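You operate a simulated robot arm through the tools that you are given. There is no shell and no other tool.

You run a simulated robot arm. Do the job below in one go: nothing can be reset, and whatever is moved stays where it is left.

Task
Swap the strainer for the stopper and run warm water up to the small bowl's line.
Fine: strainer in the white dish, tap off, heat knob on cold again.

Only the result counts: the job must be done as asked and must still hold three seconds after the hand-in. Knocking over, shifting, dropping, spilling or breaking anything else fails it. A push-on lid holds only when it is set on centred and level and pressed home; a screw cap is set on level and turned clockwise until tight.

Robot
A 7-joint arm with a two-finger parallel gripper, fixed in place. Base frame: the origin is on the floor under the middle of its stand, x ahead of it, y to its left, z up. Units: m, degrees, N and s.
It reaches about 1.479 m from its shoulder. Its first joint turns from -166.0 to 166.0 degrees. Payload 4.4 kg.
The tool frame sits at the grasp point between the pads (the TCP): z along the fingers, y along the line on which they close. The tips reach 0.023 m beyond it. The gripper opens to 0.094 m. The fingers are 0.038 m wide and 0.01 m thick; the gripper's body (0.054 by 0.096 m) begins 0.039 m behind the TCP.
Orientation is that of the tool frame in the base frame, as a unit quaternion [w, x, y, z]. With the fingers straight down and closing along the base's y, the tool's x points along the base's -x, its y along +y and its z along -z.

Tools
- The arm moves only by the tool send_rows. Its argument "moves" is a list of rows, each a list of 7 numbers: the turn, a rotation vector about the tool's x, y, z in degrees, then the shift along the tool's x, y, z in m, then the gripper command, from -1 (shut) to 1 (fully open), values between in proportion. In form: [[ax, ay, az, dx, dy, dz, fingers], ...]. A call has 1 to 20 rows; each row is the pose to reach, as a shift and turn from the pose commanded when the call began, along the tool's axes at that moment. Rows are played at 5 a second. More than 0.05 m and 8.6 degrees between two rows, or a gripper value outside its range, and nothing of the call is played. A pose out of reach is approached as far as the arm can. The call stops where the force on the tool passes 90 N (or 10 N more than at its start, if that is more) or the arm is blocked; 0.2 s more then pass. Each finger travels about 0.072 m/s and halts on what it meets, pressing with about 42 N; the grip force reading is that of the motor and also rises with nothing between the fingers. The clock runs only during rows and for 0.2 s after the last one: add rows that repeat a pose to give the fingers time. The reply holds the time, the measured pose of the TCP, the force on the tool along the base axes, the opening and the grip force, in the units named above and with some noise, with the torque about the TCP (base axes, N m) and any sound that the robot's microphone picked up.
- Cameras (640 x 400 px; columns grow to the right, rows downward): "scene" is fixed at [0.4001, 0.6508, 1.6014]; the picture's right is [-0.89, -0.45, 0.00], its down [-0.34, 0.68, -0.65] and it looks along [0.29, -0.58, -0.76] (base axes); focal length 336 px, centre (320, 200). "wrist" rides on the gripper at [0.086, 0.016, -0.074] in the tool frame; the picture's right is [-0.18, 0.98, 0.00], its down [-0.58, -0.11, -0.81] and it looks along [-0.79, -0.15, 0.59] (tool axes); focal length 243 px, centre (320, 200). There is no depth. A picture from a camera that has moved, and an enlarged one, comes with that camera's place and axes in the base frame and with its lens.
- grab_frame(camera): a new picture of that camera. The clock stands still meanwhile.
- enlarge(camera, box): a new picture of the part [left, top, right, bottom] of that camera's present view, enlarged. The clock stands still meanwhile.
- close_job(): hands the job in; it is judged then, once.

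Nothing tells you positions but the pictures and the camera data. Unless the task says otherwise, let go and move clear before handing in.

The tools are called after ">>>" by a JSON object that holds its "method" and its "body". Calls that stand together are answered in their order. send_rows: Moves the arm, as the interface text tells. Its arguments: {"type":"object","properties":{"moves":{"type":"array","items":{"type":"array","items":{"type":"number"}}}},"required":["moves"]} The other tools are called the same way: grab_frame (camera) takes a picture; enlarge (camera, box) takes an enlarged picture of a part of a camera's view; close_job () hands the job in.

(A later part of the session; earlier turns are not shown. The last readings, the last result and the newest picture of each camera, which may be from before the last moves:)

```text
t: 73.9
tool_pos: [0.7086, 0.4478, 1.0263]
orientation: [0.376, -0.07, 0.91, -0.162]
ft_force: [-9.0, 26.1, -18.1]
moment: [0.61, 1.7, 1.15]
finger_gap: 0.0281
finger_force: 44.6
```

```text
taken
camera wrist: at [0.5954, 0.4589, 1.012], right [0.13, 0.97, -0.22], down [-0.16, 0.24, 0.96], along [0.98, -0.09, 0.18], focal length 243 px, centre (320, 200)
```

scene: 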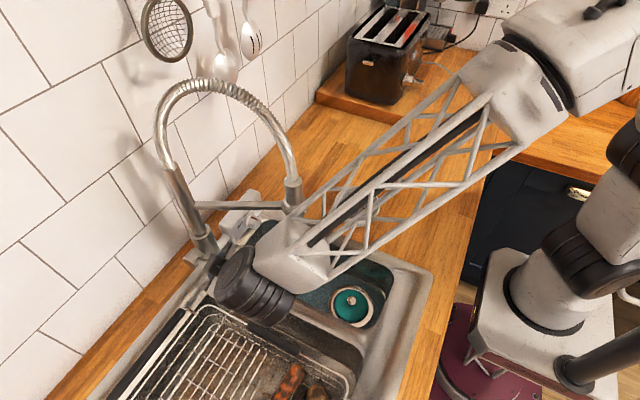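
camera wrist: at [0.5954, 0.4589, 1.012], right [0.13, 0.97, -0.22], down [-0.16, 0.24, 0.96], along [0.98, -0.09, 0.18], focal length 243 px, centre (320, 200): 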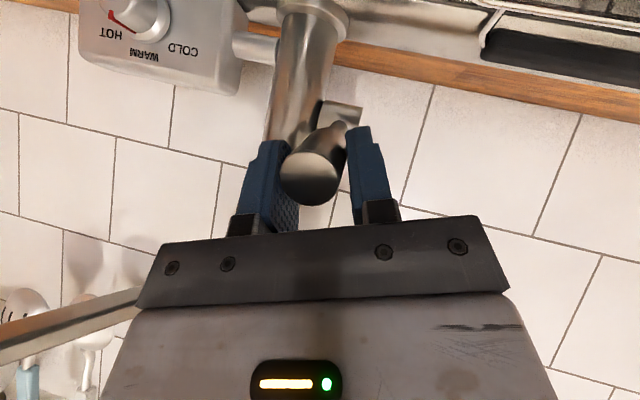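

>>> {"method": "enlarge", "body": {"camera": "scene", "box": [230, 180, 400, 340]}}

>>> {"method": "enlarge", "body": {"camera": "wrist", "box": [230, 60, 410, 220]}}

```text
2.50 times, centred on (315, 260) of scene
camera zoom: at [0.4001, 0.6508, 1.6014], right [-0.89, -0.45, 0.0], down [-0.34, 0.68, -0.65], along [0.29, -0.58, -0.76], focal length 840 px, centre (332, 50)
```

zoom: 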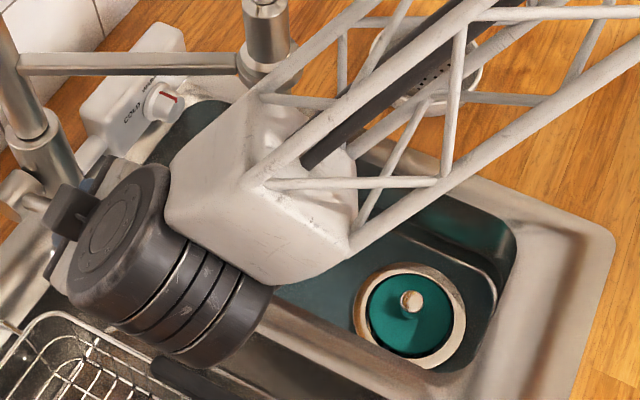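

```text
2.50 times, centred on (320, 140) of wrist
camera zoom: at [0.5954, 0.4589, 1.012], right [0.13, 0.97, -0.22], down [-0.16, 0.24, 0.96], along [0.98, -0.09, 0.18], focal length 606 px, centre (320, 350)
```

zoom: 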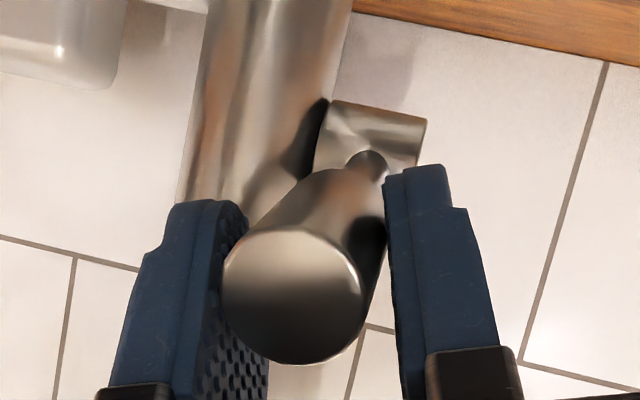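

The basin floor has changed colour, so water may have started. I'll look closely before letting any more time run.

>>> {"method": "enlarge", "body": {"camera": "scene", "box": [320, 230, 420, 340]}}

>>> {"method": "enlarge", "body": {"camera": "scene", "box": [240, 180, 330, 250]}}

```text
3.64 times, centred on (370, 285) of scene
camera zoom: at [0.4001, 0.6508, 1.6014], right [-0.89, -0.45, 0.0], down [-0.34, 0.68, -0.65], along [0.29, -0.58, -0.76], focal length 1222 px, centre (138, -109)
```

zoom: 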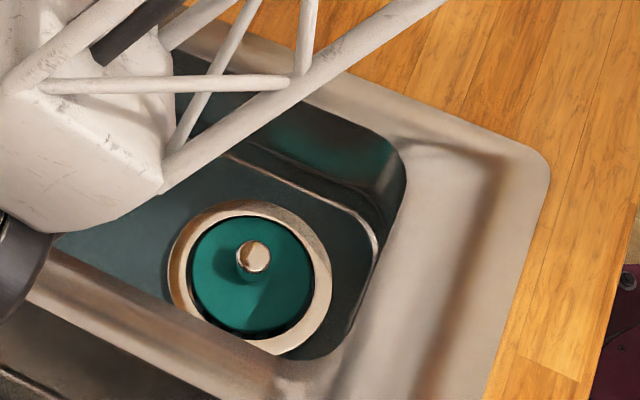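

```text
5.71 times, centred on (285, 215) of scene
camera zoom: at [0.4001, 0.6508, 1.6014], right [-0.89, -0.45, 0.0], down [-0.34, 0.68, -0.65], along [0.29, -0.58, -0.76], focal length 1920 px, centre (520, 114)
```

zoom: 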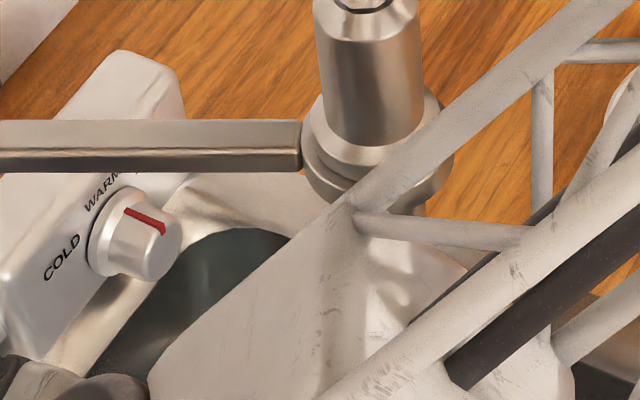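

There is a thin sheet of water on the floor of the basin and the drain ring still stands proud of it, so the tap is running. I'll hold the lever here and let one second pass at a time.

>>> {"method": "send_rows", "body": {"moves": [[0, 0, 0, 0, 0.001, 0, -1], [0, 0, 0, 0, 0.001, 0, -1], [0, 0, 0, 0, 0.001, 0, -1], [0, 0, 0, 0, 0.001, 0, -1]]}}

>>> {"method": "enlarge", "body": {"camera": "scene", "box": [320, 230, 420, 340]}}

>>> {"method": "grab_frame", "body": {"camera": "wrist"}}

```text
t: 74.9
tool_pos: [0.7088, 0.4479, 1.026]
orientation: [0.377, -0.068, 0.91, -0.162]
ft_force: [1.8, 5.6, -10.0]
moment: [0.67, 0.61, 1.48]
finger_gap: 0.0279
finger_force: 45.4
```

```text
3.64 times, centred on (370, 285) of scene
camera zoom: at [0.4001, 0.6508, 1.6014], right [-0.89, -0.45, 0.0], down [-0.34, 0.68, -0.65], along [0.29, -0.58, -0.76], focal length 1222 px, centre (138, -109)
```

zoom: 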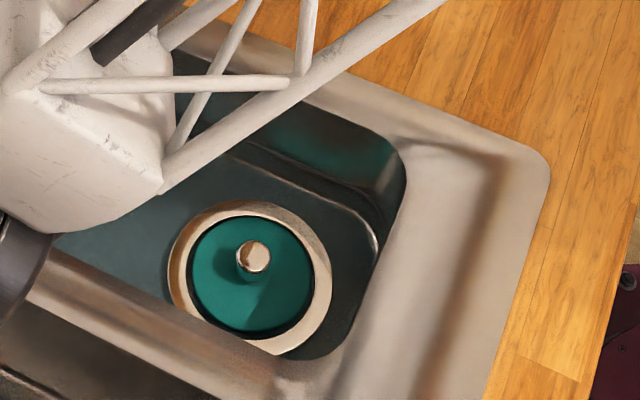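

```text
taken
camera wrist: at [0.5954, 0.459, 1.012], right [0.13, 0.97, -0.22], down [-0.16, 0.24, 0.96], along [0.98, -0.09, 0.18], focal length 243 px, centre (320, 200)
```

wrist: 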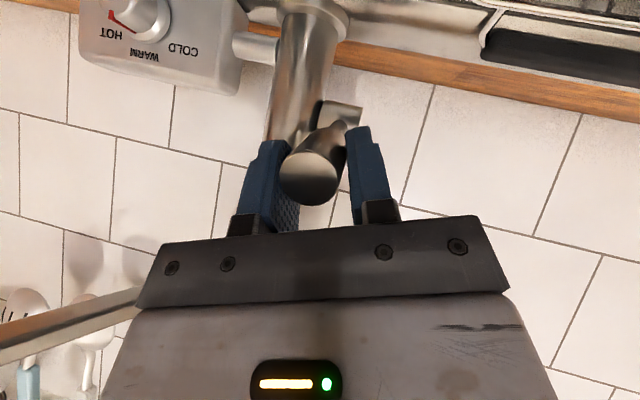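

The water is rising slowly (the floor's bright edge is going under). Holding two more seconds.

>>> {"method": "send_rows", "body": {"moves": [[0, 0, 0, 0, 0, 0, -1], [0, 0, 0, 0, 0, 0, -1], [0, 0, 0, 0, 0, 0, -1], [0, 0, 0, 0, 0, 0, -1], [0, 0, 0, 0, 0, 0, -1], [0, 0, 0, 0, 0, 0, -1], [0, 0, 0, 0, 0, 0, -1], [0, 0, 0, 0, 0, 0, -1], [0, 0, 0, 0, 0, 0, -1], [0, 0, 0, 0, 0, 0, -1]]}}

>>> {"method": "enlarge", "body": {"camera": "scene", "box": [320, 230, 420, 340]}}

```text
t: 77.1
tool_pos: [0.7092, 0.448, 1.0252]
orientation: [0.376, -0.068, 0.91, -0.162]
ft_force: [13.9, -8.1, 0.3]
moment: [0.72, -0.42, 1.67]
finger_gap: 0.0277
finger_force: 45.1
```

```text
3.64 times, centred on (370, 285) of scene
camera zoom: at [0.4001, 0.6508, 1.6014], right [-0.89, -0.45, 0.0], down [-0.34, 0.68, -0.65], along [0.29, -0.58, -0.76], focal length 1222 px, centre (138, -109)
```

zoom: 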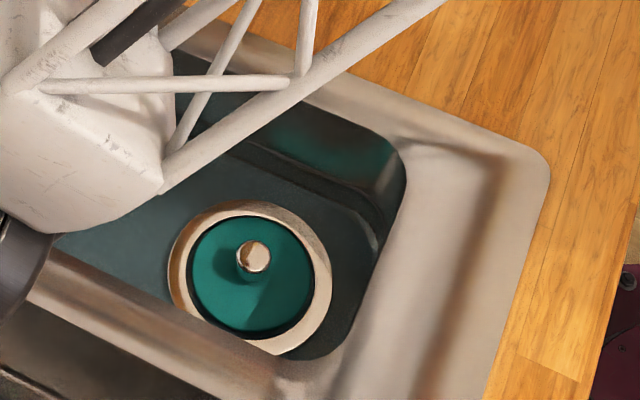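

>>> {"method": "send_rows", "body": {"moves": [[0, 0, 0, 0, 0, 0, -1], [0, 0, 0, 0, 0, 0, -1], [0, 0, 0, 0, 0, 0, -1], [0, 0, 0, 0, 0, 0, -1], [0, 0, 0, 0, 0, 0, -1], [0, 0, 0, 0, 0, 0, -1], [0, 0, 0, 0, 0, 0, -1], [0, 0, 0, 0, 0, 0, -1], [0, 0, 0, 0, 0, 0, -1], [0, 0, 0, 0, 0, 0, -1], [0, 0, 0, 0, 0, 0, -1], [0, 0, 0, 0, 0, 0, -1], [0, 0, 0, 0, 0, 0, -1], [0, 0, 0, 0, 0, 0, -1], [0, 0, 0, 0, 0, 0, -1]]}}

>>> {"method": "enlarge", "body": {"camera": "scene", "box": [320, 230, 420, 340]}}

>>> {"method": "grab_frame", "body": {"camera": "scene"}}

```text
t: 80.3
tool_pos: [0.7088, 0.4483, 1.0244]
orientation: [0.377, -0.069, 0.91, -0.162]
ft_force: [7.7, -12.3, 1.2]
moment: [0.63, -0.24, 1.64]
finger_gap: 0.028
finger_force: 45.3
```

```text
3.64 times, centred on (370, 285) of scene
camera zoom: at [0.4001, 0.6508, 1.6014], right [-0.89, -0.45, 0.0], down [-0.34, 0.68, -0.65], along [0.29, -0.58, -0.76], focal length 1222 px, centre (138, -109)
```

zoom: 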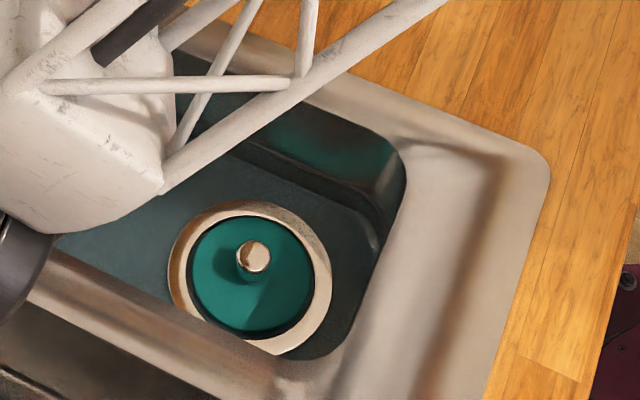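

```text
taken
```

scene: 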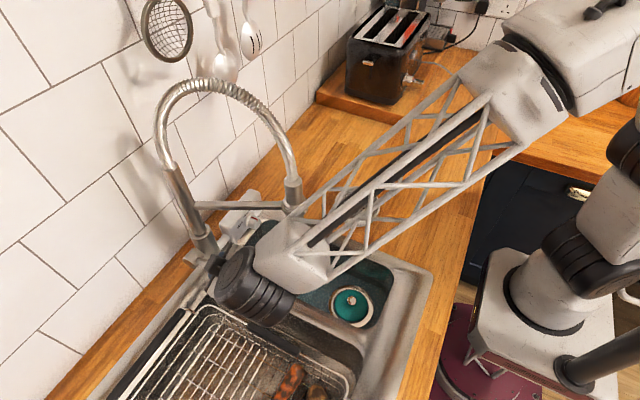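

>>> {"method": "enlarge", "body": {"camera": "scene", "box": [360, 250, 430, 320]}}

>>> {"method": "enlarge", "body": {"camera": "wrist", "box": [0, 0, 300, 120]}}

```text
5.71 times, centred on (395, 285) of scene
camera zoom: at [0.4001, 0.6508, 1.6014], right [-0.89, -0.45, 0.0], down [-0.34, 0.68, -0.65], along [0.29, -0.58, -0.76], focal length 1920 px, centre (-109, -286)
```

zoom: 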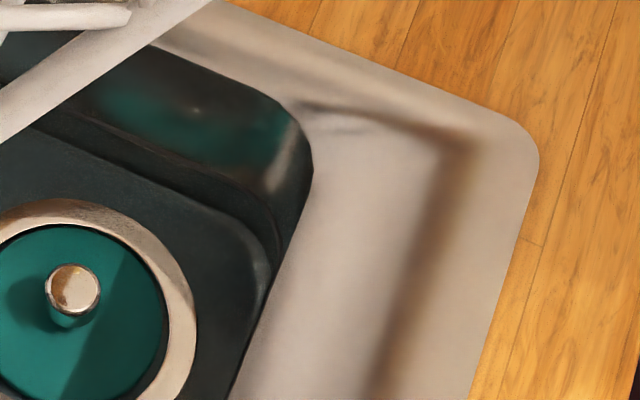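

```text
2.13 times, centred on (150, 60) of wrist
camera zoom: at [0.5951, 0.4591, 1.0117], right [0.13, 0.97, -0.22], down [-0.16, 0.24, 0.96], along [0.98, -0.09, 0.18], focal length 518 px, centre (683, 499)
```

zoom: 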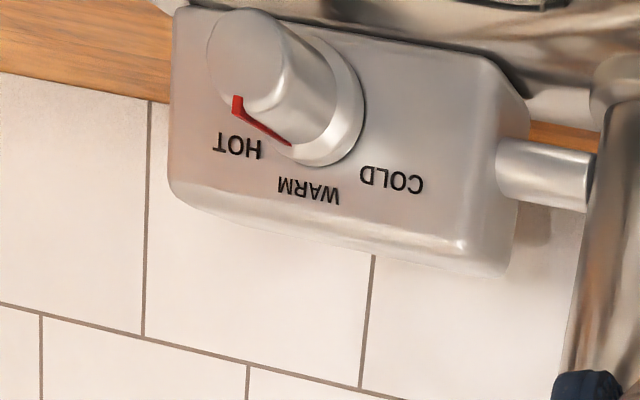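

>>> {"method": "enlarge", "body": {"camera": "scene", "box": [378, 260, 414, 296]}}

>>> {"method": "enlarge", "body": {"camera": "scene", "box": [340, 270, 400, 330]}}

```text
11.11 times, centred on (396, 278) of scene
camera zoom: at [0.4001, 0.6508, 1.6014], right [-0.89, -0.45, 0.0], down [-0.34, 0.68, -0.65], along [0.29, -0.58, -0.76], focal length 3733 px, centre (-524, -667)
```

zoom: 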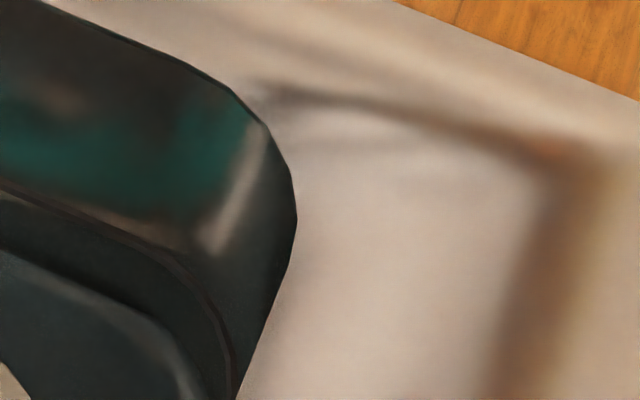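

```text
6.67 times, centred on (370, 300) of scene
camera zoom: at [0.4001, 0.6508, 1.6014], right [-0.89, -0.45, 0.0], down [-0.34, 0.68, -0.65], along [0.29, -0.58, -0.76], focal length 2240 px, centre (-13, -467)
```

zoom: 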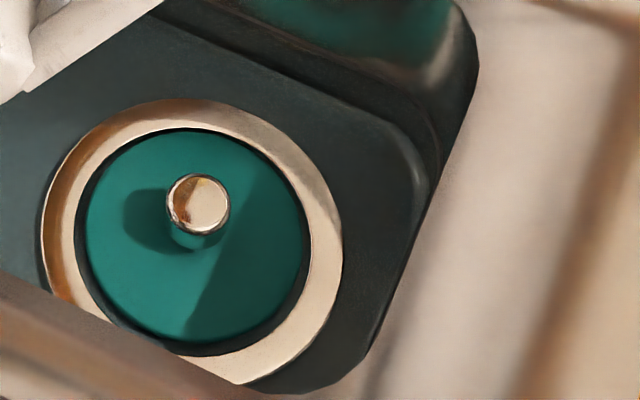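

Water is still only a few millimetres deep (the drain ring at ≈0.806 is still dry), well below the groove. Holding for four more seconds.

>>> {"method": "send_rows", "body": {"moves": [[0, 0, 0, 0, 0, 0, -1], [0, 0, 0, 0, 0, 0, -1], [0, 0, 0, 0, 0, 0, -1], [0, 0, 0, 0, 0, 0, -1], [0, 0, 0, 0, 0, 0, -1], [0, 0, 0, 0, 0, 0, -1], [0, 0, 0, 0, 0, 0, -1], [0, 0, 0, 0, 0, 0, -1], [0, 0, 0, 0, 0, 0, -1], [0, 0, 0, 0, 0, 0, -1], [0, 0, 0, 0, 0, 0, -1], [0, 0, 0, 0, 0, 0, -1], [0, 0, 0, 0, 0, 0, -1], [0, 0, 0, 0, 0, 0, -1], [0, 0, 0, 0, 0, 0, -1], [0, 0, 0, 0, 0, 0, -1], [0, 0, 0, 0, 0, 0, -1], [0, 0, 0, 0, 0, 0, -1], [0, 0, 0, 0, 0, 0, -1], [0, 0, 0, 0, 0, 0, -1]]}}

>>> {"method": "enlarge", "body": {"camera": "scene", "box": [378, 260, 414, 296]}}

>>> {"method": "enlarge", "body": {"camera": "scene", "box": [340, 270, 400, 330]}}

```text
t: 84.5
tool_pos: [0.7086, 0.4473, 1.0253]
orientation: [0.376, -0.069, 0.91, -0.162]
ft_force: [-5.1, -10.8, -4.2]
moment: [0.51, 0.62, 1.42]
finger_gap: 0.0278
finger_force: 45.2
```

```text
11.11 times, centred on (396, 278) of scene
camera zoom: at [0.4001, 0.6508, 1.6014], right [-0.89, -0.45, 0.0], down [-0.34, 0.68, -0.65], along [0.29, -0.58, -0.76], focal length 3733 px, centre (-524, -667)
```

zoom: 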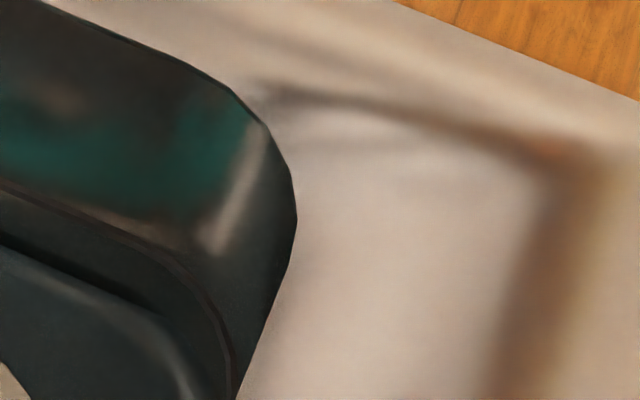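

```text
6.67 times, centred on (370, 300) of scene
camera zoom: at [0.4001, 0.6508, 1.6014], right [-0.89, -0.45, 0.0], down [-0.34, 0.68, -0.65], along [0.29, -0.58, -0.76], focal length 2240 px, centre (-13, -467)
```

zoom: 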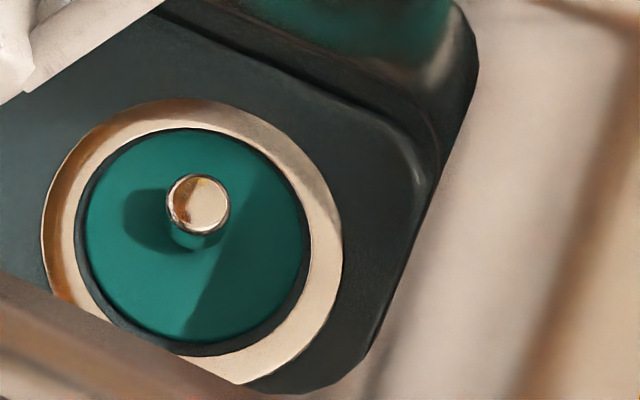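

>>> {"method": "send_rows", "body": {"moves": [[0, 0, 0, 0, 0, 0, -1], [0, 0, 0, 0, 0, 0, -1], [0, 0, 0, 0, 0, 0, -1], [0, 0, 0, 0, 0, 0, -1], [0, 0, 0, 0, 0, 0, -1], [0, 0, 0, 0, 0, 0, -1], [0, 0, 0, 0, 0, 0, -1], [0, 0, 0, 0, 0, 0, -1], [0, 0, 0, 0, 0, 0, -1], [0, 0, 0, 0, 0, 0, -1], [0, 0, 0, 0, 0, 0, -1], [0, 0, 0, 0, 0, 0, -1], [0, 0, 0, 0, 0, 0, -1], [0, 0, 0, 0, 0, 0, -1], [0, 0, 0, 0, 0, 0, -1], [0, 0, 0, 0, 0, 0, -1], [0, 0, 0, 0, 0, 0, -1], [0, 0, 0, 0, 0, 0, -1], [0, 0, 0, 0, 0, 0, -1], [0, 0, 0, 0, 0, 0, -1]]}}

>>> {"method": "enlarge", "body": {"camera": "scene", "box": [378, 260, 414, 296]}}

>>> {"method": "enlarge", "body": {"camera": "scene", "box": [340, 270, 400, 330]}}

```text
t: 88.7
tool_pos: [0.7088, 0.4479, 1.0255]
orientation: [0.375, -0.068, 0.91, -0.163]
ft_force: [-6.8, -10.1, -3.8]
moment: [0.55, 0.6, 1.44]
finger_gap: 0.0281
finger_force: 45.1
```

```text
11.11 times, centred on (396, 278) of scene
camera zoom: at [0.4001, 0.6508, 1.6014], right [-0.89, -0.45, 0.0], down [-0.34, 0.68, -0.65], along [0.29, -0.58, -0.76], focal length 3733 px, centre (-524, -667)
```

zoom: 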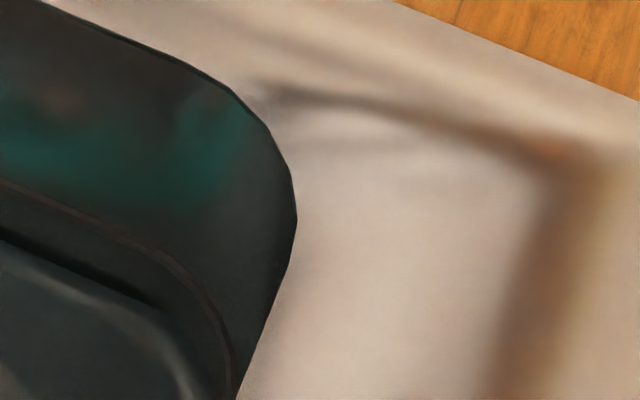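

```text
6.67 times, centred on (370, 300) of scene
camera zoom: at [0.4001, 0.6508, 1.6014], right [-0.89, -0.45, 0.0], down [-0.34, 0.68, -0.65], along [0.29, -0.58, -0.76], focal length 2240 px, centre (-13, -467)
```

zoom: 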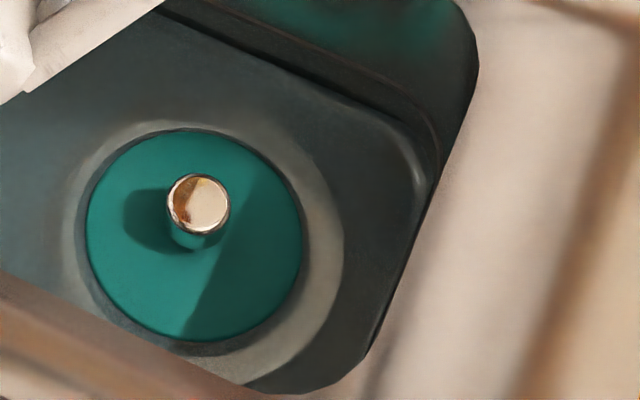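

The ring has just gone under, so the level is about z≈0.808, rising well under 1 mm/s. The groove is still about 2 cm up, so I'll let eight more seconds run.

>>> {"method": "send_rows", "body": {"moves": [[0, 0, 0, 0, 0, 0, -1], [0, 0, 0, 0, 0, 0, -1], [0, 0, 0, 0, 0, 0, -1], [0, 0, 0, 0, 0, 0, -1], [0, 0, 0, 0, 0, 0, -1], [0, 0, 0, 0, 0, 0, -1], [0, 0, 0, 0, 0, 0, -1], [0, 0, 0, 0, 0, 0, -1], [0, 0, 0, 0, 0, 0, -1], [0, 0, 0, 0, 0, 0, -1], [0, 0, 0, 0, 0, 0, -1], [0, 0, 0, 0, 0, 0, -1], [0, 0, 0, 0, 0, 0, -1], [0, 0, 0, 0, 0, 0, -1], [0, 0, 0, 0, 0, 0, -1], [0, 0, 0, 0, 0, 0, -1], [0, 0, 0, 0, 0, 0, -1], [0, 0, 0, 0, 0, 0, -1], [0, 0, 0, 0, 0, 0, -1], [0, 0, 0, 0, 0, 0, -1]]}}

>>> {"method": "send_rows", "body": {"moves": [[0, 0, 0, 0, 0, 0, -1], [0, 0, 0, 0, 0, 0, -1], [0, 0, 0, 0, 0, 0, -1], [0, 0, 0, 0, 0, 0, -1], [0, 0, 0, 0, 0, 0, -1], [0, 0, 0, 0, 0, 0, -1], [0, 0, 0, 0, 0, 0, -1], [0, 0, 0, 0, 0, 0, -1], [0, 0, 0, 0, 0, 0, -1], [0, 0, 0, 0, 0, 0, -1], [0, 0, 0, 0, 0, 0, -1], [0, 0, 0, 0, 0, 0, -1], [0, 0, 0, 0, 0, 0, -1], [0, 0, 0, 0, 0, 0, -1], [0, 0, 0, 0, 0, 0, -1], [0, 0, 0, 0, 0, 0, -1], [0, 0, 0, 0, 0, 0, -1], [0, 0, 0, 0, 0, 0, -1], [0, 0, 0, 0, 0, 0, -1], [0, 0, 0, 0, 0, 0, -1]]}}

>>> {"method": "enlarge", "body": {"camera": "scene", "box": [378, 260, 414, 296]}}

>>> {"method": "enlarge", "body": {"camera": "scene", "box": [340, 270, 400, 330]}}

```text
t: 92.9
tool_pos: [0.7087, 0.4494, 1.027]
orientation: [0.376, -0.067, 0.91, -0.164]
ft_force: [-4.5, -7.6, -1.1]
moment: [0.57, 0.38, 1.49]
finger_gap: 0.0277
finger_force: 44.7
```

```text
t: 97.1
tool_pos: [0.7089, 0.4497, 1.0257]
orientation: [0.376, -0.069, 0.91, -0.162]
ft_force: [-4.3, -5.9, 0.4]
moment: [0.66, 0.29, 1.51]
finger_gap: 0.0277
finger_force: 45.1
```

```text
11.11 times, centred on (396, 278) of scene
camera zoom: at [0.4001, 0.6508, 1.6014], right [-0.89, -0.45, 0.0], down [-0.34, 0.68, -0.65], along [0.29, -0.58, -0.76], focal length 3733 px, centre (-524, -667)
```

zoom: 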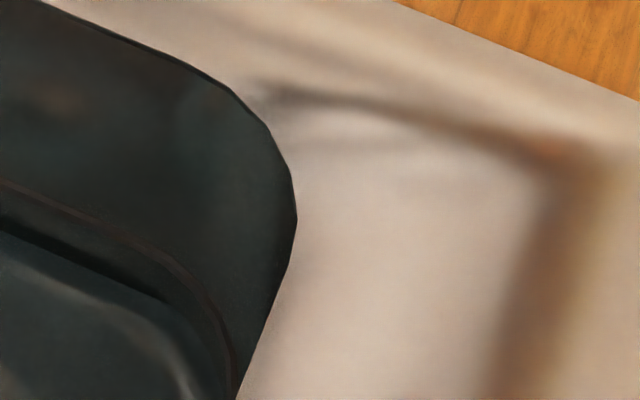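

```text
6.67 times, centred on (370, 300) of scene
camera zoom: at [0.4001, 0.6508, 1.6014], right [-0.89, -0.45, 0.0], down [-0.34, 0.68, -0.65], along [0.29, -0.58, -0.76], focal length 2240 px, centre (-13, -467)
```

zoom: 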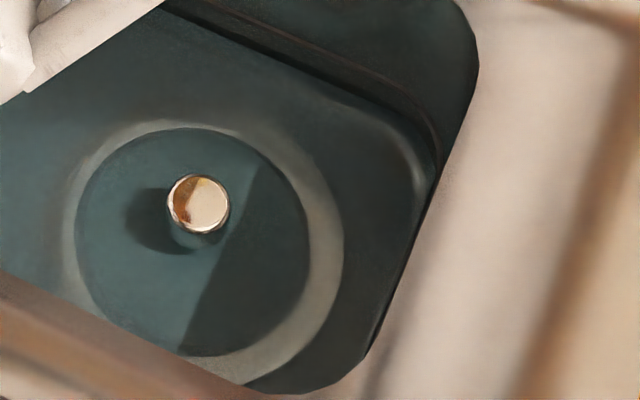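

>>> {"method": "enlarge", "body": {"camera": "scene", "box": [345, 290, 369, 314]}}

>>> {"method": "enlarge", "body": {"camera": "scene", "box": [240, 205, 290, 255]}}

>>> {"method": "enlarge", "body": {"camera": "scene", "box": [330, 235, 410, 300]}}

```text
16.00 times, centred on (357, 302) of scene
camera zoom: at [0.4001, 0.6508, 1.6014], right [-0.89, -0.45, 0.0], down [-0.34, 0.68, -0.65], along [0.29, -0.58, -0.76], focal length 5376 px, centre (-272, -1432)
```

zoom: 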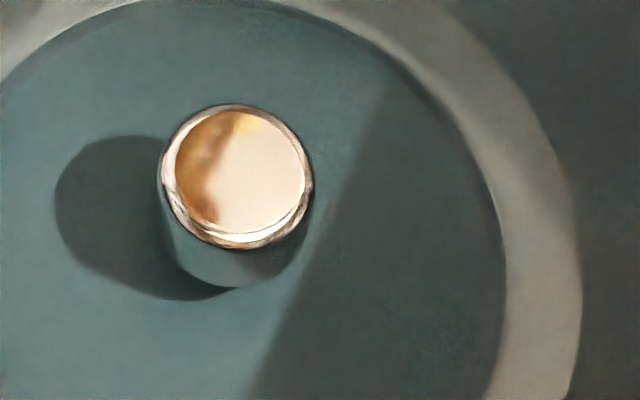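

```text
8.00 times, centred on (265, 230) of scene
camera zoom: at [0.4001, 0.6508, 1.6014], right [-0.89, -0.45, 0.0], down [-0.34, 0.68, -0.65], along [0.29, -0.58, -0.76], focal length 2688 px, centre (760, -40)
```

zoom: 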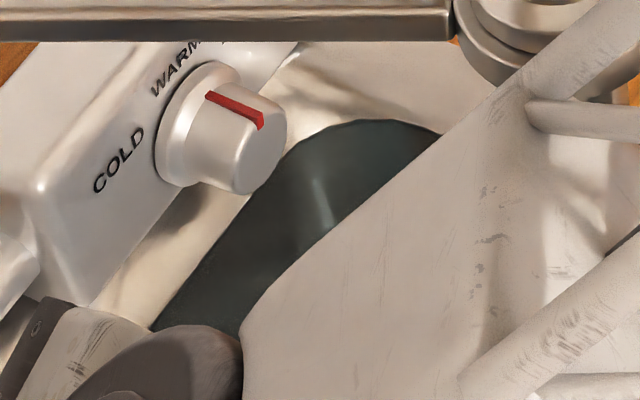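

```text
6.15 times, centred on (370, 268) of scene
camera zoom: at [0.4001, 0.6508, 1.6014], right [-0.89, -0.45, 0.0], down [-0.34, 0.68, -0.65], along [0.29, -0.58, -0.76], focal length 2068 px, centre (12, -215)
```

zoom: 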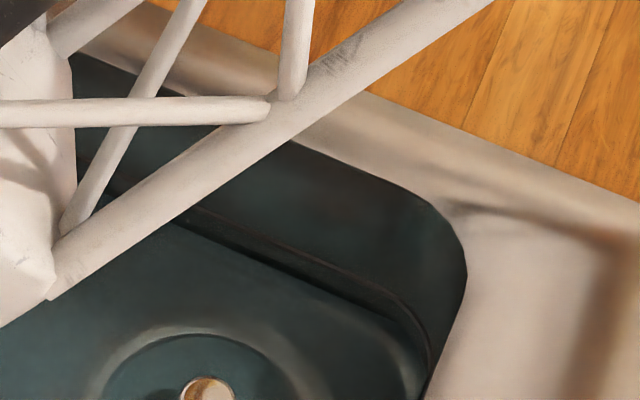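

The stopper's disc is now under and its chrome knob is still dry. The knob's top (≈0.829) is close to the groove height, so it's a useful gauge. Four more seconds, then a careful look.

>>> {"method": "send_rows", "body": {"moves": [[0, 0, 0, 0, 0, 0, -1], [0, 0, 0, 0, 0, 0, -1], [0, 0, 0, 0, 0, 0, -1], [0, 0, 0, 0, 0, 0, -1], [0, 0, 0, 0, 0, 0, -1], [0, 0, 0, 0, 0, 0, -1], [0, 0, 0, 0, 0, 0, -1], [0, 0, 0, 0, 0, 0, -1], [0, 0, 0, 0, 0, 0, -1], [0, 0, 0, 0, 0, 0, -1], [0, 0, 0, 0, 0, 0, -1], [0, 0, 0, 0, 0, 0, -1], [0, 0, 0, 0, 0, 0, -1], [0, 0, 0, 0, 0, 0, -1], [0, 0, 0, 0, 0, 0, -1], [0, 0, 0, 0, 0, 0, -1], [0, 0, 0, 0, 0, 0, -1], [0, 0, 0, 0, 0, 0, -1], [0, 0, 0, 0, 0, 0, -1], [0, 0, 0, 0, 0, 0, -1]]}}

>>> {"method": "enlarge", "body": {"camera": "scene", "box": [378, 260, 414, 296]}}

>>> {"method": "enlarge", "body": {"camera": "scene", "box": [345, 290, 369, 314]}}

>>> {"method": "enlarge", "body": {"camera": "scene", "box": [360, 252, 390, 282]}}

```text
t: 101.3
tool_pos: [0.7092, 0.4474, 1.026]
orientation: [0.376, -0.068, 0.91, -0.163]
ft_force: [-5.1, -4.7, -0.4]
moment: [0.61, 0.36, 1.49]
finger_gap: 0.0277
finger_force: 45.6
```

```text
11.11 times, centred on (396, 278) of scene
camera zoom: at [0.4001, 0.6508, 1.6014], right [-0.89, -0.45, 0.0], down [-0.34, 0.68, -0.65], along [0.29, -0.58, -0.76], focal length 3733 px, centre (-524, -667)
```

zoom: 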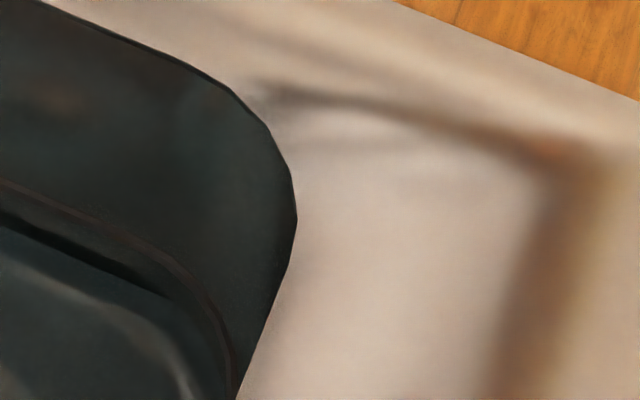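

```text
16.00 times, centred on (357, 302) of scene
camera zoom: at [0.4001, 0.6508, 1.6014], right [-0.89, -0.45, 0.0], down [-0.34, 0.68, -0.65], along [0.29, -0.58, -0.76], focal length 5376 px, centre (-272, -1432)
```

zoom: 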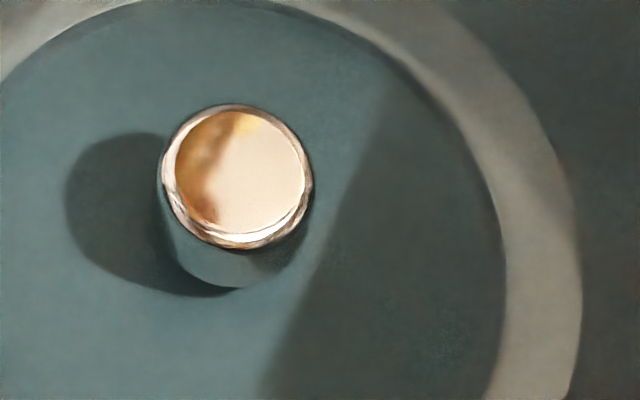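

```text
13.33 times, centred on (375, 267) of scene
camera zoom: at [0.4001, 0.6508, 1.6014], right [-0.89, -0.45, 0.0], down [-0.34, 0.68, -0.65], along [0.29, -0.58, -0.76], focal length 4480 px, centre (-413, -693)
```

zoom: 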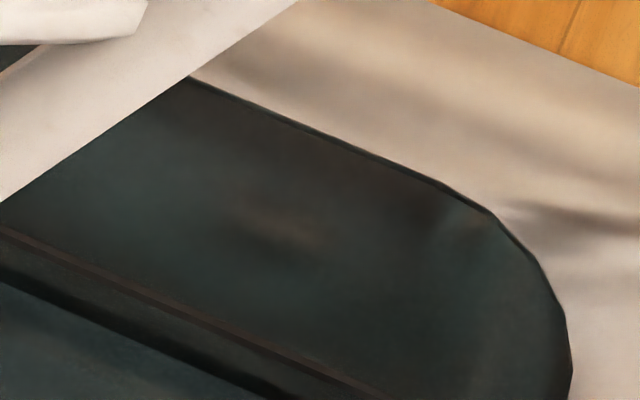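

>>> {"method": "enlarge", "body": {"camera": "scene", "box": [370, 268, 386, 284]}}

```text
16.00 times, centred on (378, 276) of scene
camera zoom: at [0.4001, 0.6508, 1.6014], right [-0.89, -0.45, 0.0], down [-0.34, 0.68, -0.65], along [0.29, -0.58, -0.76], focal length 5376 px, centre (-608, -1016)
```

zoom: 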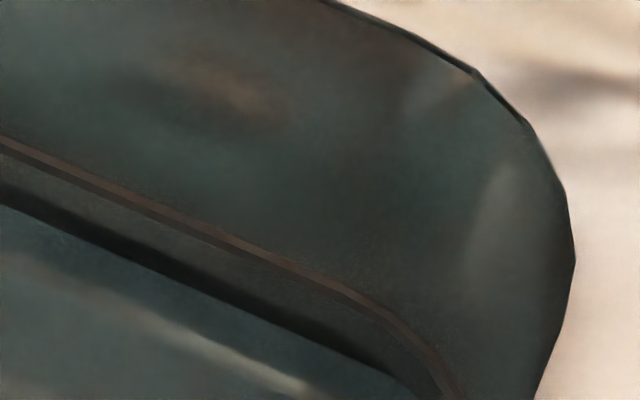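

At this zoom the brown groove and the water's edge are both clear: about 60 px apart, i.e. roughly 2 cm still to go. Eight more seconds, then I'll measure the rate with the same view.

>>> {"method": "send_rows", "body": {"moves": [[0, 0, 0, 0, 0, 0, -1], [0, 0, 0, 0, 0, 0, -1], [0, 0, 0, 0, 0, 0, -1], [0, 0, 0, 0, 0, 0, -1], [0, 0, 0, 0, 0, 0, -1], [0, 0, 0, 0, 0, 0, -1], [0, 0, 0, 0, 0, 0, -1], [0, 0, 0, 0, 0, 0, -1], [0, 0, 0, 0, 0, 0, -1], [0, 0, 0, 0, 0, 0, -1], [0, 0, 0, 0, 0, 0, -1], [0, 0, 0, 0, 0, 0, -1], [0, 0, 0, 0, 0, 0, -1], [0, 0, 0, 0, 0, 0, -1], [0, 0, 0, 0, 0, 0, -1], [0, 0, 0, 0, 0, 0, -1], [0, 0, 0, 0, 0, 0, -1], [0, 0, 0, 0, 0, 0, -1], [0, 0, 0, 0, 0, 0, -1], [0, 0, 0, 0, 0, 0, -1]]}}

>>> {"method": "enlarge", "body": {"camera": "scene", "box": [370, 268, 386, 284]}}

```text
t: 105.5
tool_pos: [0.7077, 0.4488, 1.0251]
orientation: [0.376, -0.069, 0.91, -0.162]
ft_force: [-6.7, -1.7, -1.2]
moment: [0.63, 0.44, 1.49]
finger_gap: 0.0276
finger_force: 44.9
```

```text
16.00 times, centred on (378, 276) of scene
camera zoom: at [0.4001, 0.6508, 1.6014], right [-0.89, -0.45, 0.0], down [-0.34, 0.68, -0.65], along [0.29, -0.58, -0.76], focal length 5376 px, centre (-608, -1016)
```

zoom: 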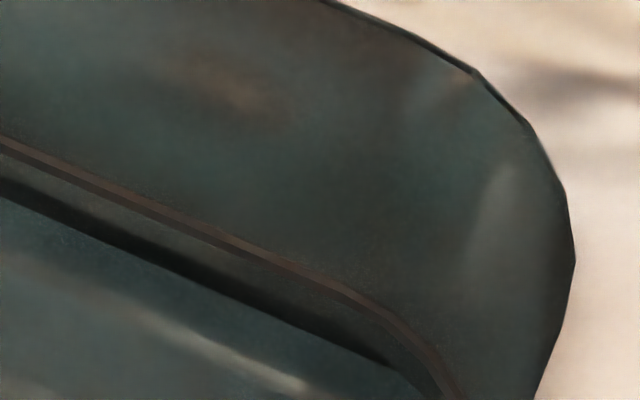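

The water's edge rose about 7 px in 4.2 s (≈0.6 mm/s), with about 53 px left, so roughly 30 s more. Running two 4 s holds.

>>> {"method": "send_rows", "body": {"moves": [[0, 0, 0, 0, 0, 0, -1], [0, 0, 0, 0, 0, 0, -1], [0, 0, 0, 0, 0, 0, -1], [0, 0, 0, 0, 0, 0, -1], [0, 0, 0, 0, 0, 0, -1], [0, 0, 0, 0, 0, 0, -1], [0, 0, 0, 0, 0, 0, -1], [0, 0, 0, 0, 0, 0, -1], [0, 0, 0, 0, 0, 0, -1], [0, 0, 0, 0, 0, 0, -1], [0, 0, 0, 0, 0, 0, -1], [0, 0, 0, 0, 0, 0, -1], [0, 0, 0, 0, 0, 0, -1], [0, 0, 0, 0, 0, 0, -1], [0, 0, 0, 0, 0, 0, -1], [0, 0, 0, 0, 0, 0, -1], [0, 0, 0, 0, 0, 0, -1], [0, 0, 0, 0, 0, 0, -1], [0, 0, 0, 0, 0, 0, -1], [0, 0, 0, 0, 0, 0, -1]]}}

>>> {"method": "send_rows", "body": {"moves": [[0, 0, 0, 0, 0, 0, -1], [0, 0, 0, 0, 0, 0, -1], [0, 0, 0, 0, 0, 0, -1], [0, 0, 0, 0, 0, 0, -1], [0, 0, 0, 0, 0, 0, -1], [0, 0, 0, 0, 0, 0, -1], [0, 0, 0, 0, 0, 0, -1], [0, 0, 0, 0, 0, 0, -1], [0, 0, 0, 0, 0, 0, -1], [0, 0, 0, 0, 0, 0, -1], [0, 0, 0, 0, 0, 0, -1], [0, 0, 0, 0, 0, 0, -1], [0, 0, 0, 0, 0, 0, -1], [0, 0, 0, 0, 0, 0, -1], [0, 0, 0, 0, 0, 0, -1], [0, 0, 0, 0, 0, 0, -1], [0, 0, 0, 0, 0, 0, -1], [0, 0, 0, 0, 0, 0, -1], [0, 0, 0, 0, 0, 0, -1], [0, 0, 0, 0, 0, 0, -1]]}}

>>> {"method": "enlarge", "body": {"camera": "scene", "box": [370, 268, 386, 284]}}

>>> {"method": "enlarge", "body": {"camera": "scene", "box": [345, 290, 369, 314]}}

```text
t: 109.7
tool_pos: [0.7093, 0.4477, 1.0252]
orientation: [0.376, -0.068, 0.91, -0.162]
ft_force: [-5.6, -1.3, -1.2]
moment: [0.62, 0.41, 1.49]
finger_gap: 0.0277
finger_force: 44.5
```

```text
t: 113.9
tool_pos: [0.709, 0.4474, 1.0255]
orientation: [0.376, -0.069, 0.91, -0.162]
ft_force: [-5.5, -0.5, 0.7]
moment: [0.65, 0.41, 1.51]
finger_gap: 0.0281
finger_force: 44.7
```

```text
16.00 times, centred on (378, 276) of scene
camera zoom: at [0.4001, 0.6508, 1.6014], right [-0.89, -0.45, 0.0], down [-0.34, 0.68, -0.65], along [0.29, -0.58, -0.76], focal length 5376 px, centre (-608, -1016)
```

zoom: 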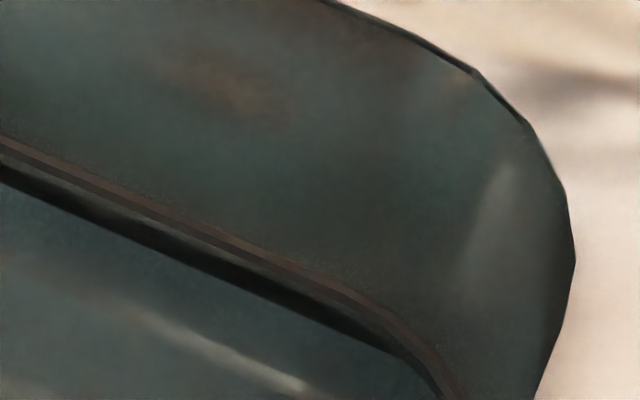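

```text
16.00 times, centred on (357, 302) of scene
camera zoom: at [0.4001, 0.6508, 1.6014], right [-0.89, -0.45, 0.0], down [-0.34, 0.68, -0.65], along [0.29, -0.58, -0.76], focal length 5376 px, centre (-272, -1432)
```

zoom: 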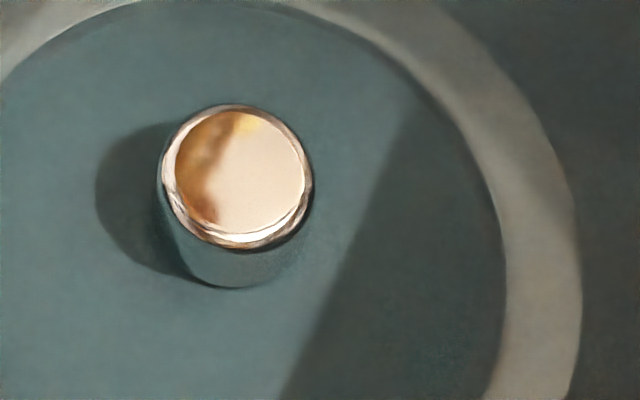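

About 38 px (≈13 mm) left at ≈1.55 px/s, i.e. roughly 24 s; the knob's shadow closing in agrees. Two more 4 s holds.

>>> {"method": "send_rows", "body": {"moves": [[0, 0, 0, 0, 0, 0, -1], [0, 0, 0, 0, 0, 0, -1], [0, 0, 0, 0, 0, 0, -1], [0, 0, 0, 0, 0, 0, -1], [0, 0, 0, 0, 0, 0, -1], [0, 0, 0, 0, 0, 0, -1], [0, 0, 0, 0, 0, 0, -1], [0, 0, 0, 0, 0, 0, -1], [0, 0, 0, 0, 0, 0, -1], [0, 0, 0, 0, 0, 0, -1], [0, 0, 0, 0, 0, 0, -1], [0, 0, 0, 0, 0, 0, -1], [0, 0, 0, 0, 0, 0, -1], [0, 0, 0, 0, 0, 0, -1], [0, 0, 0, 0, 0, 0, -1], [0, 0, 0, 0, 0, 0, -1], [0, 0, 0, 0, 0, 0, -1], [0, 0, 0, 0, 0, 0, -1], [0, 0, 0, 0, 0, 0, -1], [0, 0, 0, 0, 0, 0, -1]]}}

>>> {"method": "send_rows", "body": {"moves": [[0, 0, 0, 0, 0, 0, -1], [0, 0, 0, 0, 0, 0, -1], [0, 0, 0, 0, 0, 0, -1], [0, 0, 0, 0, 0, 0, -1], [0, 0, 0, 0, 0, 0, -1], [0, 0, 0, 0, 0, 0, -1], [0, 0, 0, 0, 0, 0, -1], [0, 0, 0, 0, 0, 0, -1], [0, 0, 0, 0, 0, 0, -1], [0, 0, 0, 0, 0, 0, -1], [0, 0, 0, 0, 0, 0, -1], [0, 0, 0, 0, 0, 0, -1], [0, 0, 0, 0, 0, 0, -1], [0, 0, 0, 0, 0, 0, -1], [0, 0, 0, 0, 0, 0, -1], [0, 0, 0, 0, 0, 0, -1], [0, 0, 0, 0, 0, 0, -1], [0, 0, 0, 0, 0, 0, -1], [0, 0, 0, 0, 0, 0, -1], [0, 0, 0, 0, 0, 0, -1]]}}

>>> {"method": "enlarge", "body": {"camera": "scene", "box": [370, 268, 386, 284]}}

>>> {"method": "enlarge", "body": {"camera": "scene", "box": [345, 290, 369, 314]}}

```text
t: 118.1
tool_pos: [0.7078, 0.4482, 1.0258]
orientation: [0.377, -0.068, 0.91, -0.162]
ft_force: [-4.7, 1.1, -1.5]
moment: [0.64, 0.38, 1.53]
finger_gap: 0.0274
finger_force: 44.8
```

```text
t: 122.3
tool_pos: [0.709, 0.4478, 1.0263]
orientation: [0.376, -0.069, 0.91, -0.163]
ft_force: [-6.4, 2.3, -1.3]
moment: [0.68, 0.43, 1.51]
finger_gap: 0.0276
finger_force: 44.9
```

```text
16.00 times, centred on (378, 276) of scene
camera zoom: at [0.4001, 0.6508, 1.6014], right [-0.89, -0.45, 0.0], down [-0.34, 0.68, -0.65], along [0.29, -0.58, -0.76], focal length 5376 px, centre (-608, -1016)
```

zoom: 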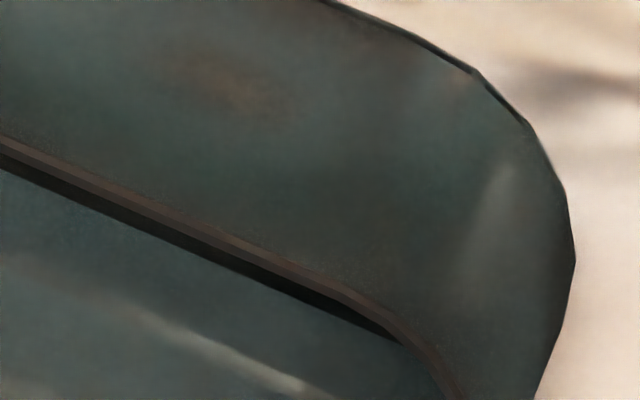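

```text
16.00 times, centred on (357, 302) of scene
camera zoom: at [0.4001, 0.6508, 1.6014], right [-0.89, -0.45, 0.0], down [-0.34, 0.68, -0.65], along [0.29, -0.58, -0.76], focal length 5376 px, centre (-272, -1432)
```

zoom: 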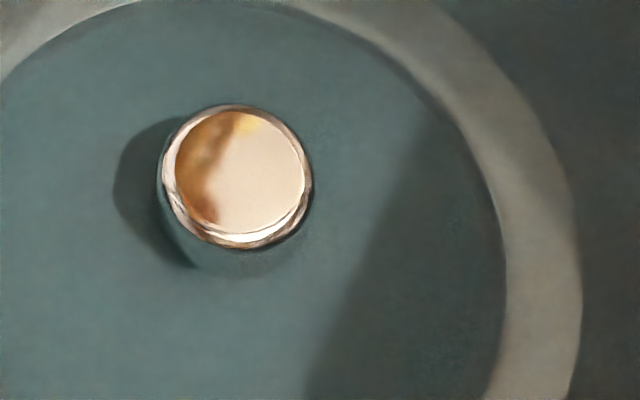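

25 px (≈8.5 mm) to the middle of the groove, about 16 s. Two more 4 s holds and then a check.

>>> {"method": "send_rows", "body": {"moves": [[0, 0, 0, 0, 0, 0, -1], [0, 0, 0, 0, 0, 0, -1], [0, 0, 0, 0, 0, 0, -1], [0, 0, 0, 0, 0, 0, -1], [0, 0, 0, 0, 0, 0, -1], [0, 0, 0, 0, 0, 0, -1], [0, 0, 0, 0, 0, 0, -1], [0, 0, 0, 0, 0, 0, -1], [0, 0, 0, 0, 0, 0, -1], [0, 0, 0, 0, 0, 0, -1], [0, 0, 0, 0, 0, 0, -1], [0, 0, 0, 0, 0, 0, -1], [0, 0, 0, 0, 0, 0, -1], [0, 0, 0, 0, 0, 0, -1], [0, 0, 0, 0, 0, 0, -1], [0, 0, 0, 0, 0, 0, -1], [0, 0, 0, 0, 0, 0, -1], [0, 0, 0, 0, 0, 0, -1], [0, 0, 0, 0, 0, 0, -1], [0, 0, 0, 0, 0, 0, -1]]}}

>>> {"method": "send_rows", "body": {"moves": [[0, 0, 0, 0, 0, 0, -1], [0, 0, 0, 0, 0, 0, -1], [0, 0, 0, 0, 0, 0, -1], [0, 0, 0, 0, 0, 0, -1], [0, 0, 0, 0, 0, 0, -1], [0, 0, 0, 0, 0, 0, -1], [0, 0, 0, 0, 0, 0, -1], [0, 0, 0, 0, 0, 0, -1], [0, 0, 0, 0, 0, 0, -1], [0, 0, 0, 0, 0, 0, -1], [0, 0, 0, 0, 0, 0, -1], [0, 0, 0, 0, 0, 0, -1], [0, 0, 0, 0, 0, 0, -1], [0, 0, 0, 0, 0, 0, -1], [0, 0, 0, 0, 0, 0, -1], [0, 0, 0, 0, 0, 0, -1], [0, 0, 0, 0, 0, 0, -1], [0, 0, 0, 0, 0, 0, -1], [0, 0, 0, 0, 0, 0, -1]]}}

>>> {"method": "enlarge", "body": {"camera": "scene", "box": [370, 268, 386, 284]}}

>>> {"method": "enlarge", "body": {"camera": "scene", "box": [345, 290, 369, 314]}}

```text
t: 126.5
tool_pos: [0.709, 0.4489, 1.0255]
orientation: [0.376, -0.069, 0.91, -0.162]
ft_force: [-5.1, 3.2, -1.2]
moment: [0.69, 0.45, 1.47]
finger_gap: 0.0277
finger_force: 44.5
```

```text
t: 130.5
tool_pos: [0.7078, 0.4483, 1.0258]
orientation: [0.376, -0.069, 0.91, -0.163]
ft_force: [-5.4, 4.6, -1.3]
moment: [0.7, 0.46, 1.46]
finger_gap: 0.0276
finger_force: 44.9
```

```text
16.00 times, centred on (378, 276) of scene
camera zoom: at [0.4001, 0.6508, 1.6014], right [-0.89, -0.45, 0.0], down [-0.34, 0.68, -0.65], along [0.29, -0.58, -0.76], focal length 5376 px, centre (-608, -1016)
```

zoom: 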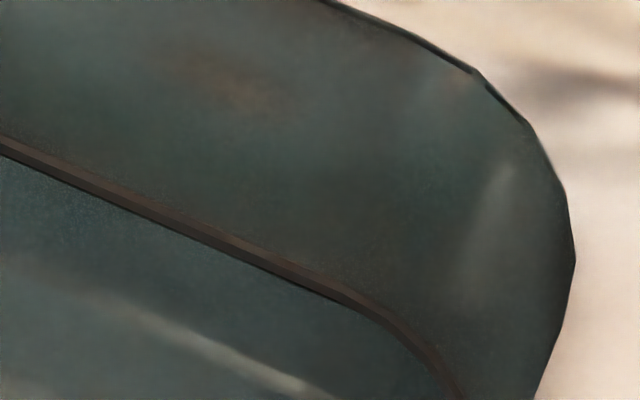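

```text
16.00 times, centred on (357, 302) of scene
camera zoom: at [0.4001, 0.6508, 1.6014], right [-0.89, -0.45, 0.0], down [-0.34, 0.68, -0.65], along [0.29, -0.58, -0.76], focal length 5376 px, centre (-272, -1432)
```

zoom: 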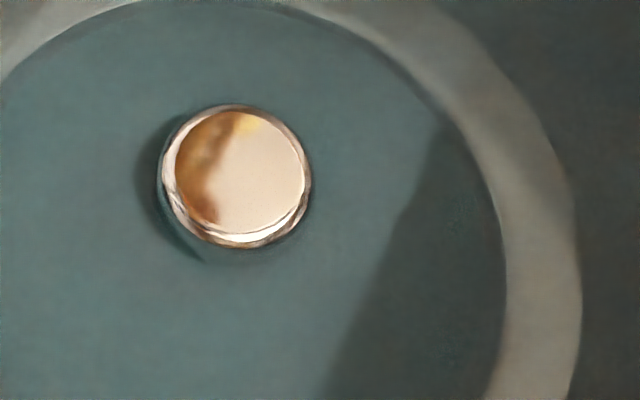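

The water's edge has just reached the lower side of the groove. About 10 px (≈3 mm) to its middle: one more 4 s hold, then close.

>>> {"method": "send_rows", "body": {"moves": [[0, 0, 0, 0, 0, 0, -1], [0, 0, 0, 0, 0, 0, -1], [0, 0, 0, 0, 0, 0, -1], [0, 0, 0, 0, 0, 0, -1], [0, 0, 0, 0, 0, 0, -1], [0, 0, 0, 0, 0, 0, -1], [0, 0, 0, 0, 0, 0, -1], [0, 0, 0, 0, 0, 0, -1], [0, 0, 0, 0, 0, 0, -1], [0, 0, 0, 0, 0, 0, -1], [0, 0, 0, 0, 0, 0, -1], [0, 0, 0, 0, 0, 0, -1], [0, 0, 0, 0, 0, 0, -1], [0, 0, 0, 0, 0, 0, -1], [0, 0, 0, 0, 0, 0, -1], [0, 0, 0, 0, 0, 0, -1]]}}

>>> {"method": "enlarge", "body": {"camera": "scene", "box": [370, 268, 386, 284]}}

>>> {"method": "enlarge", "body": {"camera": "scene", "box": [370, 268, 378, 276]}}

```text
t: 133.9
tool_pos: [0.7081, 0.4491, 1.0261]
orientation: [0.376, -0.068, 0.91, -0.163]
ft_force: [-4.5, 4.9, -0.7]
moment: [0.73, 0.39, 1.52]
finger_gap: 0.0276
finger_force: 45.1
```

```text
16.00 times, centred on (378, 276) of scene
camera zoom: at [0.4001, 0.6508, 1.6014], right [-0.89, -0.45, 0.0], down [-0.34, 0.68, -0.65], along [0.29, -0.58, -0.76], focal length 5376 px, centre (-608, -1016)
```

zoom: 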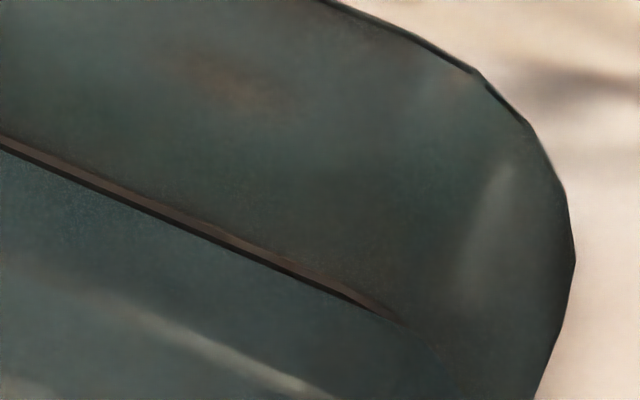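

```text
16.00 times, centred on (374, 272) of scene
camera zoom: at [0.4001, 0.6508, 1.6014], right [-0.89, -0.45, 0.0], down [-0.34, 0.68, -0.65], along [0.29, -0.58, -0.76], focal length 5376 px, centre (-544, -952)
```

zoom: 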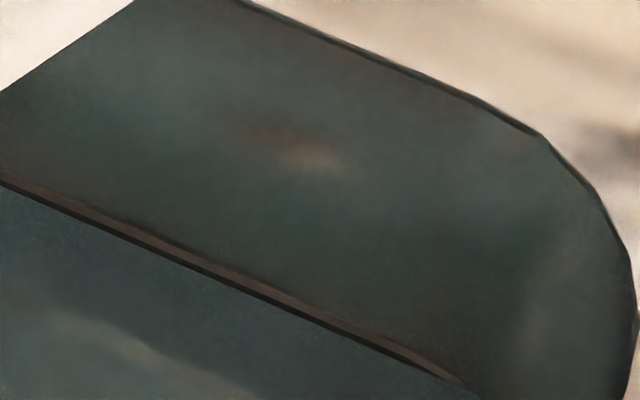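

The water now stands at about the middle of the groove, so I close the tap now by bringing the lever back down along its arc.

>>> {"method": "send_rows", "body": {"moves": [[0, 0, 0, 0.0087, 0.0028, 0.0045, -1], [0, 0, 0, 0.0173, 0.0056, 0.009, -1], [0, 0, 0, 0.025, 0.0085, 0.015, -1], [0, 0, 0, 0.0328, 0.0115, 0.0209, -1], [0, 0, 0, 0.0328, 0.0115, 0.0209, -1]]}}

>>> {"method": "enlarge", "body": {"camera": "scene", "box": [370, 268, 386, 284]}}

>>> {"method": "grab_frame", "body": {"camera": "wrist"}}

```text
t: 135.1
tool_pos: [0.7002, 0.4447, 0.9875]
orientation: [0.376, -0.069, 0.91, -0.162]
ft_force: [3.0, 21.4, 23.8]
moment: [0.35, -0.64, -0.71]
finger_gap: 0.0244
finger_force: 45.0
```

```text
16.00 times, centred on (378, 276) of scene
camera zoom: at [0.4001, 0.6508, 1.6014], right [-0.89, -0.45, 0.0], down [-0.34, 0.68, -0.65], along [0.29, -0.58, -0.76], focal length 5376 px, centre (-608, -1016)
```

zoom: 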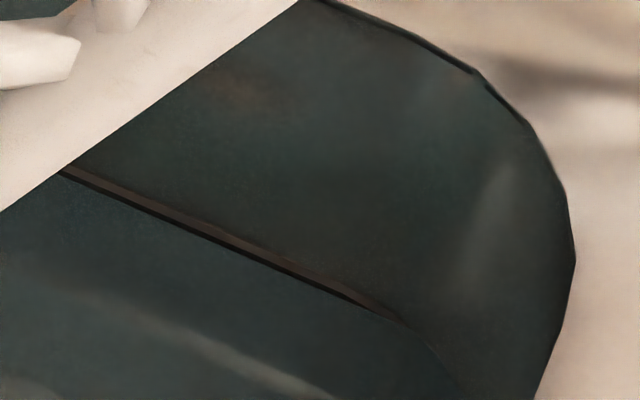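

```text
taken
camera wrist: at [0.5864, 0.4561, 0.9728], right [0.13, 0.97, -0.22], down [-0.16, 0.24, 0.96], along [0.98, -0.09, 0.18], focal length 243 px, centre (320, 200)
```

wrist: 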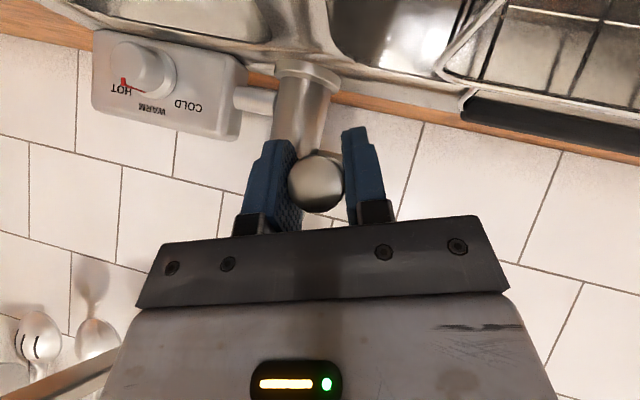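

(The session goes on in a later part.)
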